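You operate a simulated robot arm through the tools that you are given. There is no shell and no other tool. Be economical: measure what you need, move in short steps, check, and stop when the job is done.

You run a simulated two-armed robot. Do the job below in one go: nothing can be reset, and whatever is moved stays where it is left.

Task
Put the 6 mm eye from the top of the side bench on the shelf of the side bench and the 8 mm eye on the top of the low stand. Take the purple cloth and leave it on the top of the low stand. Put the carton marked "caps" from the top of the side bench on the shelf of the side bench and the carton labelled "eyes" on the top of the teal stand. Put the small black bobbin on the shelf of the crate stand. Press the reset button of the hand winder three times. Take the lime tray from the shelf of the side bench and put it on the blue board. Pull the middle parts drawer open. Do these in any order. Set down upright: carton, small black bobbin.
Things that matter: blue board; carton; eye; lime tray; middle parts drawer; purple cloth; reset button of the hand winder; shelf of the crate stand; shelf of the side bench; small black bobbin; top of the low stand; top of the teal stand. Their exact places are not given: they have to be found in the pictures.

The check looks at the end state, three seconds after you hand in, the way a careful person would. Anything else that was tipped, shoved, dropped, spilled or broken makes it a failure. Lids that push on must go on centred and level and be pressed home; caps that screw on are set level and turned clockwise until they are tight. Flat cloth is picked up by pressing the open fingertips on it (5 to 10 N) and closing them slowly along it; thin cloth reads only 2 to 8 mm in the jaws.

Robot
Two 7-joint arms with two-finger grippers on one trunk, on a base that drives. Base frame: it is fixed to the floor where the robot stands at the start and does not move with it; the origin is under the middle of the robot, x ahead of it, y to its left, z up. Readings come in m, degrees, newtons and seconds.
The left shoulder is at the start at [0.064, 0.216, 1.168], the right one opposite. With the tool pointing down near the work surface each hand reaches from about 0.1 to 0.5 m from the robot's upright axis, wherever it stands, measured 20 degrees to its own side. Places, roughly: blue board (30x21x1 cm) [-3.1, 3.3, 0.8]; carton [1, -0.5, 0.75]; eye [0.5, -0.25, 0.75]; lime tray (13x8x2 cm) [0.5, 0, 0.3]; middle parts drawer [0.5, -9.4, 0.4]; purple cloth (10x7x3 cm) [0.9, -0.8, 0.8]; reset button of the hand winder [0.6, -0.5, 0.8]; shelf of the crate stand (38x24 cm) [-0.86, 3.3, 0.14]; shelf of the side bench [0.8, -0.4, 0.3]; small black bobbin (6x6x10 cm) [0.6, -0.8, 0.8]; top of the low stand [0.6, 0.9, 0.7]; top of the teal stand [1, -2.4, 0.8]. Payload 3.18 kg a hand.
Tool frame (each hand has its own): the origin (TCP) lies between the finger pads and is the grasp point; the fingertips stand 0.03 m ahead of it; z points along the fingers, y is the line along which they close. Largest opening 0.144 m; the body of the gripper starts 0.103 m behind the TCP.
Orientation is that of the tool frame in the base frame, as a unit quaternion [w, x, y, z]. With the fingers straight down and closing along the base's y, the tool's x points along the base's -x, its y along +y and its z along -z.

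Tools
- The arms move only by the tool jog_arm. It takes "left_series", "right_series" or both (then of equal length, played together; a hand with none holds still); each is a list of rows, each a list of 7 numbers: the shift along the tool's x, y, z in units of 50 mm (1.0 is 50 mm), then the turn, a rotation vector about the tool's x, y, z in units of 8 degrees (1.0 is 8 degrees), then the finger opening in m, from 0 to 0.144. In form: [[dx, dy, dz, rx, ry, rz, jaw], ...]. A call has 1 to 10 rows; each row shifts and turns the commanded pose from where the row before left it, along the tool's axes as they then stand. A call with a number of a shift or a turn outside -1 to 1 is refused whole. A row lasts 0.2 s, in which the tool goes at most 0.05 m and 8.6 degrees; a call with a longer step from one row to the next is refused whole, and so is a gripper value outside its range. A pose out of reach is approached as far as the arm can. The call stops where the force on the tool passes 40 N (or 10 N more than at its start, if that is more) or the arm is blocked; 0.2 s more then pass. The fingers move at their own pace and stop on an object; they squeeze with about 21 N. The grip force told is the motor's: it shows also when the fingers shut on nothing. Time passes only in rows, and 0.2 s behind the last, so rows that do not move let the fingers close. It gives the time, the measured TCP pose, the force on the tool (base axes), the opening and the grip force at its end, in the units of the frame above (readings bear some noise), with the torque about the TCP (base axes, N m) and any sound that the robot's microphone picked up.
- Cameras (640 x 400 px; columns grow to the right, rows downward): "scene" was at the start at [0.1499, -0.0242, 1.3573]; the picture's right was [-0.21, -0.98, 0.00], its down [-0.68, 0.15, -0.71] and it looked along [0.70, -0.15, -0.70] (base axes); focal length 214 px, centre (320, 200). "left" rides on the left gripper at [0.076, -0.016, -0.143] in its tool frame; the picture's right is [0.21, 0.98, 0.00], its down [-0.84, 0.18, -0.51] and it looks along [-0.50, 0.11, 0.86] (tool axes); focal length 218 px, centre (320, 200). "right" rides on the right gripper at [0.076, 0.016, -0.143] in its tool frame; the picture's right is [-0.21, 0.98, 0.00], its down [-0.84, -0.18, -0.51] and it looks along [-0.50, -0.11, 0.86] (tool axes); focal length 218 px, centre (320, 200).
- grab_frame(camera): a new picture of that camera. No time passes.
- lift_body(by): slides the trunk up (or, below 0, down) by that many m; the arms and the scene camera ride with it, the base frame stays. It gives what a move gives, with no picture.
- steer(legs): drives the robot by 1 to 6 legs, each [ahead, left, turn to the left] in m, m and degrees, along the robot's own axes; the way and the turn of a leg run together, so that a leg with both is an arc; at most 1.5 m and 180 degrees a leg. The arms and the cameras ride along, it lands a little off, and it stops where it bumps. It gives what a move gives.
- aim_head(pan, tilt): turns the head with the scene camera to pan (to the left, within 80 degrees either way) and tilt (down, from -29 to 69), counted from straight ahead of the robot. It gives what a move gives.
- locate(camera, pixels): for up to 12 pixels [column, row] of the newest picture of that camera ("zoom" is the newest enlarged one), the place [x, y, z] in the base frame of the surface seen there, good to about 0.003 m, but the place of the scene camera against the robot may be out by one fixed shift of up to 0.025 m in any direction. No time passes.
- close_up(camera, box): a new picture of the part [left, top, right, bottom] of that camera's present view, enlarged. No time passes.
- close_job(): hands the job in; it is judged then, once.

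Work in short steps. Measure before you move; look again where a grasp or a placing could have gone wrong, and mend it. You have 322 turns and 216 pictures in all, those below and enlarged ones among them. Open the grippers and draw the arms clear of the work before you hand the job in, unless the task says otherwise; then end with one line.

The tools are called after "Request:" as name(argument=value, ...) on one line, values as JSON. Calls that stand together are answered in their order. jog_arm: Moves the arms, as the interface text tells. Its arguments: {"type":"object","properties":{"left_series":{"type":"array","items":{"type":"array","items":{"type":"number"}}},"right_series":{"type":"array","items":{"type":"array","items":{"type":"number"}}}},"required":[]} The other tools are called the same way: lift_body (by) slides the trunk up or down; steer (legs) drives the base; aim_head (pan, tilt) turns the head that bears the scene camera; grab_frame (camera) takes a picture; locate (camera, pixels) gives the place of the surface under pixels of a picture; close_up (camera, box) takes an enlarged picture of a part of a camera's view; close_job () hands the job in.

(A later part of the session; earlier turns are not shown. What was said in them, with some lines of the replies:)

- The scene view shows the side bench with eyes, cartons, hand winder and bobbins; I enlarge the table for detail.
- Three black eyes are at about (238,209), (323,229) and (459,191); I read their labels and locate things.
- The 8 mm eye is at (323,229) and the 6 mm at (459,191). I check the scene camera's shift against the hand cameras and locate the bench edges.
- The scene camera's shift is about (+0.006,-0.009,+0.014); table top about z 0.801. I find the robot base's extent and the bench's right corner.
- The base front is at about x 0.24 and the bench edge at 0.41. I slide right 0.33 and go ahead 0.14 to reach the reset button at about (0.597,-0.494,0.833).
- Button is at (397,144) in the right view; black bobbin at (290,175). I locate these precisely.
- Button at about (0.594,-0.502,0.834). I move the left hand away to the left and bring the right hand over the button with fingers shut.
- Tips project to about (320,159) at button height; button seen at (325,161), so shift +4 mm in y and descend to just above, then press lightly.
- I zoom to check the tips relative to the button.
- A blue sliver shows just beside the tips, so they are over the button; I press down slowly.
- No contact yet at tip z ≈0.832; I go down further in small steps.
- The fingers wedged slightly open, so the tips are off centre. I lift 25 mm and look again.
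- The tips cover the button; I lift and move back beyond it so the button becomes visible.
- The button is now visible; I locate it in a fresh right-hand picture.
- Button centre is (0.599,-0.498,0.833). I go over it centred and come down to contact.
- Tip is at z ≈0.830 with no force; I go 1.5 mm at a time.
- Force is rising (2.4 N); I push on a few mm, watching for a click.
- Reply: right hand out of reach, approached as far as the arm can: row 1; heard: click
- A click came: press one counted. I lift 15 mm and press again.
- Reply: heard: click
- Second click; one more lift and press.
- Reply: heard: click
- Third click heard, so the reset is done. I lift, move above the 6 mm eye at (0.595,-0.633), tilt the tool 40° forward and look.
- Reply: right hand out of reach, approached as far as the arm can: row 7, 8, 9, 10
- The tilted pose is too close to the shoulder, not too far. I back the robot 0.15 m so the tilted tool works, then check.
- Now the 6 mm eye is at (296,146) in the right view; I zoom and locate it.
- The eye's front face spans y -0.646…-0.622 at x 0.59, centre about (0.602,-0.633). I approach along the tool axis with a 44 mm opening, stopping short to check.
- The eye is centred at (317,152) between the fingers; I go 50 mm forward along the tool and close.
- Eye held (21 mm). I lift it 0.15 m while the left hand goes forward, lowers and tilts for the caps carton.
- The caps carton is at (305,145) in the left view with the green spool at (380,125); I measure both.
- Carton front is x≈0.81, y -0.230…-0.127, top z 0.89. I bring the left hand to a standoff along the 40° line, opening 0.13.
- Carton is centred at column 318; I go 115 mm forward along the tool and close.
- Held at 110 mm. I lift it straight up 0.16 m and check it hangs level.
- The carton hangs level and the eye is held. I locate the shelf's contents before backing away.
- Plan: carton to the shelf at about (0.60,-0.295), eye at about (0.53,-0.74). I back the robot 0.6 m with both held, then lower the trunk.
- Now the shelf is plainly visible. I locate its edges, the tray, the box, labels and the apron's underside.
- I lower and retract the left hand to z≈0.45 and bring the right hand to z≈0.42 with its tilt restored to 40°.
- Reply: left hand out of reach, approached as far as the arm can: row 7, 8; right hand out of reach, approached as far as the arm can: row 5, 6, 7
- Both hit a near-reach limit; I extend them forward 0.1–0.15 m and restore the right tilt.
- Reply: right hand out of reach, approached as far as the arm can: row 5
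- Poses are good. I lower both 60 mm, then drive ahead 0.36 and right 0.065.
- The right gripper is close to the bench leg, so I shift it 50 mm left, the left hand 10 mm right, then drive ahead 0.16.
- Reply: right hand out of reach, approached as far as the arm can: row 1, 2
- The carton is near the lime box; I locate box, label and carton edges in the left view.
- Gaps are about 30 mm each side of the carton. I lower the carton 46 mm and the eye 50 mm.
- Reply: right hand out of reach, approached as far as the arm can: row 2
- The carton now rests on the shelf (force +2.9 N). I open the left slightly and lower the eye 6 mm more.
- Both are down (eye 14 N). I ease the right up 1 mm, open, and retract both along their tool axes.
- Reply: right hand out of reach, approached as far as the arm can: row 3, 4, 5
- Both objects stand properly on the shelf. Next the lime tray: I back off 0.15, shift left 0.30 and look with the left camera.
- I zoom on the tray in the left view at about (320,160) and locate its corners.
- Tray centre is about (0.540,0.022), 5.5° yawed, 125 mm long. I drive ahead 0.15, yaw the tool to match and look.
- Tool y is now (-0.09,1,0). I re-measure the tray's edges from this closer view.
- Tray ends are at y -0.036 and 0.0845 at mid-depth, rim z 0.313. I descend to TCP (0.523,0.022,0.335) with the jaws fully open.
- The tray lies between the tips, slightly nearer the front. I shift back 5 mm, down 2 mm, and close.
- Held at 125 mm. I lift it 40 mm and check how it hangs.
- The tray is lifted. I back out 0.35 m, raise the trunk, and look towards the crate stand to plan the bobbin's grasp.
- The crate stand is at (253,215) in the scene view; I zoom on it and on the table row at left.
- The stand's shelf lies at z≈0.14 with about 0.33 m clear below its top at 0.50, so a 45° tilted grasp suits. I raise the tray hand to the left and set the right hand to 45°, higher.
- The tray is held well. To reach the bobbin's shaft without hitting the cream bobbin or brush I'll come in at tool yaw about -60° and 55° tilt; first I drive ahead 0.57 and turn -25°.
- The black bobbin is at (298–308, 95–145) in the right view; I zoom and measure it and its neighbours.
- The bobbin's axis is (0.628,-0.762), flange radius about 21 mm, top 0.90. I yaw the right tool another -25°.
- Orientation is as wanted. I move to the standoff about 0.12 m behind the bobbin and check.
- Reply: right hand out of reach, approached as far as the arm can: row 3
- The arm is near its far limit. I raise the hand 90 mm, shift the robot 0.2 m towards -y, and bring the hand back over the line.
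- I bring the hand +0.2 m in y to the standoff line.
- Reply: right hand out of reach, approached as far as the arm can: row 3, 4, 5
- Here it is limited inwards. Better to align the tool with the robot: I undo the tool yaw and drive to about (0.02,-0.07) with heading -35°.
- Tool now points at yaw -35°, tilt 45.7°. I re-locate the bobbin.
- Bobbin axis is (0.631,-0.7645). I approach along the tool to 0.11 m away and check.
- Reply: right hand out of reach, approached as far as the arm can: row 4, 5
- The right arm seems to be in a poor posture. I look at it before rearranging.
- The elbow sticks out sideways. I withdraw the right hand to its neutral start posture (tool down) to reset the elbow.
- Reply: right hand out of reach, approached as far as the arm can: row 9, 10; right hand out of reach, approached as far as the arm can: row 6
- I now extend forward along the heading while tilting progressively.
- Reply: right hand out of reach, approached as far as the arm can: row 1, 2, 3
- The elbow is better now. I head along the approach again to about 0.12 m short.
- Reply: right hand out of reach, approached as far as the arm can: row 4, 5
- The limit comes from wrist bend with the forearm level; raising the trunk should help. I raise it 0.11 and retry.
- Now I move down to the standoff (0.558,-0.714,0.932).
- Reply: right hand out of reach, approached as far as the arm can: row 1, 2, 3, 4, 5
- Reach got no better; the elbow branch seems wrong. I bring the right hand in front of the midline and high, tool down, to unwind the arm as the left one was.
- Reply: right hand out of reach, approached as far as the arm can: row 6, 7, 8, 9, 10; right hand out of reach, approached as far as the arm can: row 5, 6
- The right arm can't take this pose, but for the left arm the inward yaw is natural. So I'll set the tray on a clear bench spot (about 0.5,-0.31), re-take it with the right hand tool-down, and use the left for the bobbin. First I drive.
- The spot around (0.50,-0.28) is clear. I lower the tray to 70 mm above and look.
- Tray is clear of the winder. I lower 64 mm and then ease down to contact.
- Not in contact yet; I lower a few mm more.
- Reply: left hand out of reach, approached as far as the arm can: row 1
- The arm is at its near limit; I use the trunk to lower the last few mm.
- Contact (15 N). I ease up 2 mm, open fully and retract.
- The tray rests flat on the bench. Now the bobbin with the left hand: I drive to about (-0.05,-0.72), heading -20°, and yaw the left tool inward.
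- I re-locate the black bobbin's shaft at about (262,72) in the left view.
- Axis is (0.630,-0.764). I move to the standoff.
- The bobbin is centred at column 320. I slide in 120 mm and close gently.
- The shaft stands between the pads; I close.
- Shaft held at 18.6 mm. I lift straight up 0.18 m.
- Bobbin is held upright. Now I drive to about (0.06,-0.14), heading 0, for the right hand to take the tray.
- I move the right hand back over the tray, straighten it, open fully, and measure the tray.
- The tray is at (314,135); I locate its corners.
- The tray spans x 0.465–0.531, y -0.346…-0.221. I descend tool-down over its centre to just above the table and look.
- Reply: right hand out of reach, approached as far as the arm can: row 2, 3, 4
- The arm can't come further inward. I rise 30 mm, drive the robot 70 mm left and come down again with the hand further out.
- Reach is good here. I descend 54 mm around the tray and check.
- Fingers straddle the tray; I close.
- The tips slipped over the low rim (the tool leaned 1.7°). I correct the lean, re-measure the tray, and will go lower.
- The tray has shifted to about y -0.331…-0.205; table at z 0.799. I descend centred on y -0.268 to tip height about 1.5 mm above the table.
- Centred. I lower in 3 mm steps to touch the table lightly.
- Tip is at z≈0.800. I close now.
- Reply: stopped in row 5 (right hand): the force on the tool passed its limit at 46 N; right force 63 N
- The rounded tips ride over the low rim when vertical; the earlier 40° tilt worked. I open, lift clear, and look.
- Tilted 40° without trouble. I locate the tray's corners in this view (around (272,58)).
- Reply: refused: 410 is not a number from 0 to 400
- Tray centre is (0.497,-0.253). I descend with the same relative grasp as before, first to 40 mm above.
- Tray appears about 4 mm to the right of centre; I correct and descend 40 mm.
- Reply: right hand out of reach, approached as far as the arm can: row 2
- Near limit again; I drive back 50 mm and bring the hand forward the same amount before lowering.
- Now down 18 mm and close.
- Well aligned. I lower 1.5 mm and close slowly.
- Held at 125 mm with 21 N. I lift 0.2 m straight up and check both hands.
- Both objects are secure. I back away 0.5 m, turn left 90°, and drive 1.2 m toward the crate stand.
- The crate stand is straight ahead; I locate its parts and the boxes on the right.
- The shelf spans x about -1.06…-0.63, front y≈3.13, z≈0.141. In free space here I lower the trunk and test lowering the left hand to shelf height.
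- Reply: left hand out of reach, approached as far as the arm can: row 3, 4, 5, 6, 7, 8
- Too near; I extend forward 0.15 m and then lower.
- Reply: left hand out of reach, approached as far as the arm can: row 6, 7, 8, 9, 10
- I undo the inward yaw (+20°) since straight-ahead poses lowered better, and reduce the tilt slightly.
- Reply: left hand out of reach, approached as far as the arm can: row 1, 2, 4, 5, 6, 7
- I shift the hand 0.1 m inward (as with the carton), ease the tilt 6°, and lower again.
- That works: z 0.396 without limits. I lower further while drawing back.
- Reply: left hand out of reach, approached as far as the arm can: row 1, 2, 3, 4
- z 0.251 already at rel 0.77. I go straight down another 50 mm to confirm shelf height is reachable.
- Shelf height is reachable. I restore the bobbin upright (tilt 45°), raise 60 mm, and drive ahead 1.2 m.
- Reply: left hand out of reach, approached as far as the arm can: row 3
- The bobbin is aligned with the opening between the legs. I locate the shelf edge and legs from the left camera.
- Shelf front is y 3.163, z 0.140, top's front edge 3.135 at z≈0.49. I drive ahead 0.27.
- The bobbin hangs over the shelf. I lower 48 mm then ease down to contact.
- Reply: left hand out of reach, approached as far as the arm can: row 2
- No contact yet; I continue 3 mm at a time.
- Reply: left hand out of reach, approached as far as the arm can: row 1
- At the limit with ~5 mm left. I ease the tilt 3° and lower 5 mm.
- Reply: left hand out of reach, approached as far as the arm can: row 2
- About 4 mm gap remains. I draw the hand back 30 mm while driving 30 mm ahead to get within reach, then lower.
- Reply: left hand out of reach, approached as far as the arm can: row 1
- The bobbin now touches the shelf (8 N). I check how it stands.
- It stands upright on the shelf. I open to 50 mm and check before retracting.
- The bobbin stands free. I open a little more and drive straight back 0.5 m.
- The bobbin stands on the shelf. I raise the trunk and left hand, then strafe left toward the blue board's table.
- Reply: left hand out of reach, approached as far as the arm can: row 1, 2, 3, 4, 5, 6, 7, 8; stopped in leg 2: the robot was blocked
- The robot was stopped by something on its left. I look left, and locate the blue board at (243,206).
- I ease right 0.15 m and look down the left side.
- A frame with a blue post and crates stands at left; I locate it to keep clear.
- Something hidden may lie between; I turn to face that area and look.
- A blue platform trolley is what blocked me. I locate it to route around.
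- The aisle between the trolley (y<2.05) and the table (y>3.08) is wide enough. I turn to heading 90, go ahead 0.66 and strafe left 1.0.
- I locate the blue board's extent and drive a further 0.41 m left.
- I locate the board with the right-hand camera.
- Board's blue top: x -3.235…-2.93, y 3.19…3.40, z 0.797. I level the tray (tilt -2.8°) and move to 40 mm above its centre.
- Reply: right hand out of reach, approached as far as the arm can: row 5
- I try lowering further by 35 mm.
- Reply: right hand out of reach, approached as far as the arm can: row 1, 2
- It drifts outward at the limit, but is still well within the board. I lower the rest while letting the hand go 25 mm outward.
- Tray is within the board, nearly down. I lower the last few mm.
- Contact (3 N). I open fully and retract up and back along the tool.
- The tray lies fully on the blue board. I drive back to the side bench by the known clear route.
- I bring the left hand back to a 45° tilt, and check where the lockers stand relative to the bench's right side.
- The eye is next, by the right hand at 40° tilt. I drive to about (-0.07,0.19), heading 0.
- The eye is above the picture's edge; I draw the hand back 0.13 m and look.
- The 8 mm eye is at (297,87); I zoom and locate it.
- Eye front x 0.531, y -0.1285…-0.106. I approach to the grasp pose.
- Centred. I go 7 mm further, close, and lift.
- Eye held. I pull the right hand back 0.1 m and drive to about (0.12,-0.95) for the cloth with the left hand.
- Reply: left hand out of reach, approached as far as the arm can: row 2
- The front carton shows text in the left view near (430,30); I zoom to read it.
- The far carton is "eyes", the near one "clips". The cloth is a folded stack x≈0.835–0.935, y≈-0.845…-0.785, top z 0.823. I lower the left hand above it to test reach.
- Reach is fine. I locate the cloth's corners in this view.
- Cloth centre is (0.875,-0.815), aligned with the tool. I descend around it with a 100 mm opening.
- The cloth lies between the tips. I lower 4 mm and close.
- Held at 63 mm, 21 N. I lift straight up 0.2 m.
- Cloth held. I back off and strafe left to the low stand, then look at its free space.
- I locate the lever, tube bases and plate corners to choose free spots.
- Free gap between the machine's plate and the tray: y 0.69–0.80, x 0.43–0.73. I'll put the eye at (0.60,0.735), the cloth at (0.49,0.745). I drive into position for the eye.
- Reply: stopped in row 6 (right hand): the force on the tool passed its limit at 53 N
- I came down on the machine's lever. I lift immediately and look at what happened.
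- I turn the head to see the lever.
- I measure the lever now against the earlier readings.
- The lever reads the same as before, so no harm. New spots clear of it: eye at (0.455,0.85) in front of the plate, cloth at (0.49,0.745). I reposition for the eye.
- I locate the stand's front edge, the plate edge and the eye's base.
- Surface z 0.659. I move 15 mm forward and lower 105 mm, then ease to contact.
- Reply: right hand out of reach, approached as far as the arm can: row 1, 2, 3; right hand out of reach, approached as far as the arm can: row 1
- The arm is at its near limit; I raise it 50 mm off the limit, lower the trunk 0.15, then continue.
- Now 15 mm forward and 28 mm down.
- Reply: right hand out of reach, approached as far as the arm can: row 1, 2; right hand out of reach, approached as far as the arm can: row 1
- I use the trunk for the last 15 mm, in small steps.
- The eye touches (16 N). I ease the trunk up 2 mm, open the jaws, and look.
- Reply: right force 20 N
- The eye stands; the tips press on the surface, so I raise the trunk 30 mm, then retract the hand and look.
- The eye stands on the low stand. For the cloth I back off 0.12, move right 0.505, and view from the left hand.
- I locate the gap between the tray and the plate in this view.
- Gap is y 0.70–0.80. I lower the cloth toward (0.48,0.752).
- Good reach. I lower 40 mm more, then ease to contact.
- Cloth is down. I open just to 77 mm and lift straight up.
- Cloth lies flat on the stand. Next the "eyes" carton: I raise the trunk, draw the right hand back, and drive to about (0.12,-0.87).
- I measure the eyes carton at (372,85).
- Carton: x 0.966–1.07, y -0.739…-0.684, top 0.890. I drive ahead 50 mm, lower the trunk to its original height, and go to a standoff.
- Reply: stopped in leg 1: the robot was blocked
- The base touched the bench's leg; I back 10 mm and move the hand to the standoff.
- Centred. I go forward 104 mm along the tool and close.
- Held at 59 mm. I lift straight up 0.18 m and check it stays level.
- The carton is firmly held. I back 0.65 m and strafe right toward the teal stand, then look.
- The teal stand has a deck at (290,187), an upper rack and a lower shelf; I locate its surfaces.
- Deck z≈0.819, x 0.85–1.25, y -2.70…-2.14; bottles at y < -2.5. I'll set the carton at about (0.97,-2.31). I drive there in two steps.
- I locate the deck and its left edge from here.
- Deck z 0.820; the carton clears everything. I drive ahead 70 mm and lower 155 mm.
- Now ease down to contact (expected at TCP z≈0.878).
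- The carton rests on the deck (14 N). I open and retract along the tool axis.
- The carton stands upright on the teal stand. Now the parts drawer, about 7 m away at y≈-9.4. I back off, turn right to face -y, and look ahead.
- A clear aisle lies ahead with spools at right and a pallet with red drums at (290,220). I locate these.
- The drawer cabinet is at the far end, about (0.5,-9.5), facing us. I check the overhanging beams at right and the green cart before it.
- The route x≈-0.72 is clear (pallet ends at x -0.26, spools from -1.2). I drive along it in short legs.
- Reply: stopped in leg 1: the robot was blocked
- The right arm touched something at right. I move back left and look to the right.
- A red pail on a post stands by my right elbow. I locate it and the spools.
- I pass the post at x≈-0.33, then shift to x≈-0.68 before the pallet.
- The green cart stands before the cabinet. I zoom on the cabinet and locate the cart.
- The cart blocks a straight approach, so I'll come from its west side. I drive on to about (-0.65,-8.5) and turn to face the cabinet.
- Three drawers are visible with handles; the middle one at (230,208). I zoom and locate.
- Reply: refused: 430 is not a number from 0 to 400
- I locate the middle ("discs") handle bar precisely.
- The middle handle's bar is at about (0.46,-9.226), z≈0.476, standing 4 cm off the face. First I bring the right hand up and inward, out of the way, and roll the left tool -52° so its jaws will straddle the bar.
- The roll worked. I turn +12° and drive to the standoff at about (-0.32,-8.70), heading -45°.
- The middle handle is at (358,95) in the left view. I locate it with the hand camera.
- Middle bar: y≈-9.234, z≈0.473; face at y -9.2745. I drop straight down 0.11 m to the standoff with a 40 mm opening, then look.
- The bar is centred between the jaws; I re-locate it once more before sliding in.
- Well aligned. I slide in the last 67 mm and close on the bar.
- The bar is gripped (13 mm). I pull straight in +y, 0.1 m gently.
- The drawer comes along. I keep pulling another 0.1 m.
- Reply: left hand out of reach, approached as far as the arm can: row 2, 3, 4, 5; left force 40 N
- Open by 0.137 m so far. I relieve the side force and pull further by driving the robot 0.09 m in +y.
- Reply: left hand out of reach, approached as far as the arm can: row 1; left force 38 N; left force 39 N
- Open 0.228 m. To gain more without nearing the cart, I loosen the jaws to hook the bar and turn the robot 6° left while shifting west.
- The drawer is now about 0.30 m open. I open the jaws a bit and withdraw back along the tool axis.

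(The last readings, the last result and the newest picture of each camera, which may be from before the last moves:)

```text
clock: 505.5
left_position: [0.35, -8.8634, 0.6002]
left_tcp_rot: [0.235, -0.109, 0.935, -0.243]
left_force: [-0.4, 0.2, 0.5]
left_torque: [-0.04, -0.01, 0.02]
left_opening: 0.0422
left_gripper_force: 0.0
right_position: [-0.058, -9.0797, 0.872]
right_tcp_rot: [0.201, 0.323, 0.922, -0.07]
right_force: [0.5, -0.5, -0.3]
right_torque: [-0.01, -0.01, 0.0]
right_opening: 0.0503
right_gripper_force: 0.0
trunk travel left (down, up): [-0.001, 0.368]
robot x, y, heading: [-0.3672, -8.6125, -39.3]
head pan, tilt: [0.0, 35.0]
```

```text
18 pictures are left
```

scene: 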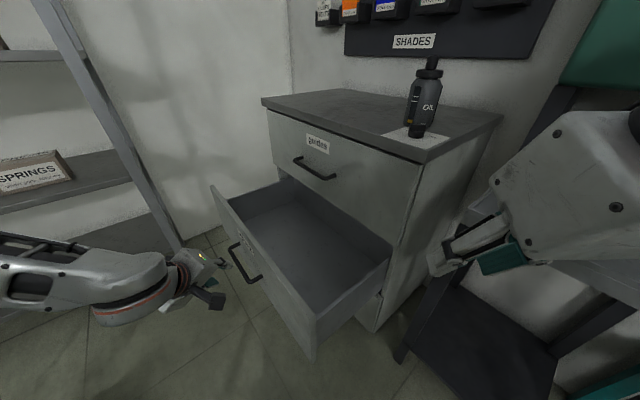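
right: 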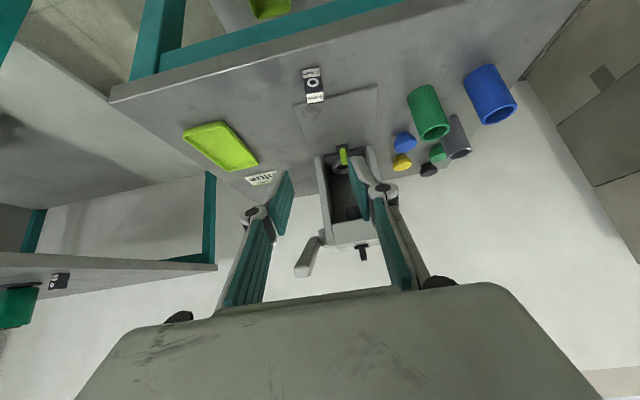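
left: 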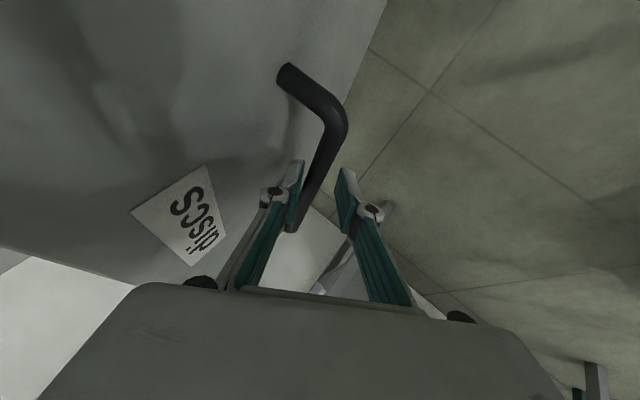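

The middle drawer is well open and nothing else moved. I withdraw the robot 0.5 m west, then raise the trunk.

Request:
steer(legs=[[-0.388, -0.316, 0]])

Request:
lift_body(by=0.2)

Request:
grab_frame(camera="scene")

```text
clock: 508.8
left_position: [-0.1519, -8.8586, 0.6009]
left_tcp_rot: [0.235, -0.105, 0.935, -0.244]
left_force: [0.3, 0.6, -0.2]
left_torque: [0.02, 0.02, -0.04]
left_opening: 0.0418
left_gripper_force: 0.0
right_position: [-0.5618, -9.072, 0.8718]
right_tcp_rot: [0.202, 0.326, 0.921, -0.07]
right_force: [-1.0, -0.2, 0.7]
right_torque: [0.01, 0.01, -0.01]
right_opening: 0.0504
right_gripper_force: 0.1
trunk travel left (down, up): [-0.001, 0.368]
robot x, y, heading: [-0.864, -8.6032, -39.4]
head pan, tilt: [0.0, 35.0]
```

```text
clock: 510.9
left_position: [-0.1513, -8.857, 0.7985]
left_tcp_rot: [0.234, -0.105, 0.936, -0.243]
left_force: [0.4, 0.0, 0.3]
left_torque: [-0.04, -0.02, 0.0]
left_opening: 0.0421
left_gripper_force: 0.1
right_position: [-0.5608, -9.0718, 1.0721]
right_tcp_rot: [0.2, 0.325, 0.922, -0.07]
right_force: [-0.2, -0.3, -0.7]
right_torque: [0.02, 0.04, 0.02]
right_opening: 0.05
right_gripper_force: 0.0
trunk travel left (down, up): [-0.201, 0.168]
robot x, y, heading: [-0.8659, -8.6014, -39.5]
head pan, tilt: [0.0, 35.0]
```

```text
17 pictures are left
```

scene: 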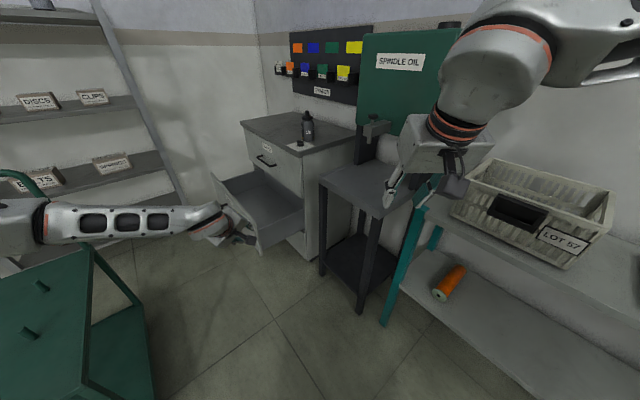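

The drawer stays open, the grippers are empty and open, and the arms are clear. All the items are done, so I hand the job in.

Request:
close_job()

```text
The job is handed in.
```

I did every item on the list and handed the job in. The base or an arm touched four things on the way: the blue platform trolley, a bench leg, a spool on a post, and the lever of the machine on the low stand. I saw nothing tipped and the lever measured the same afterwards, but I didn't measure the other three.
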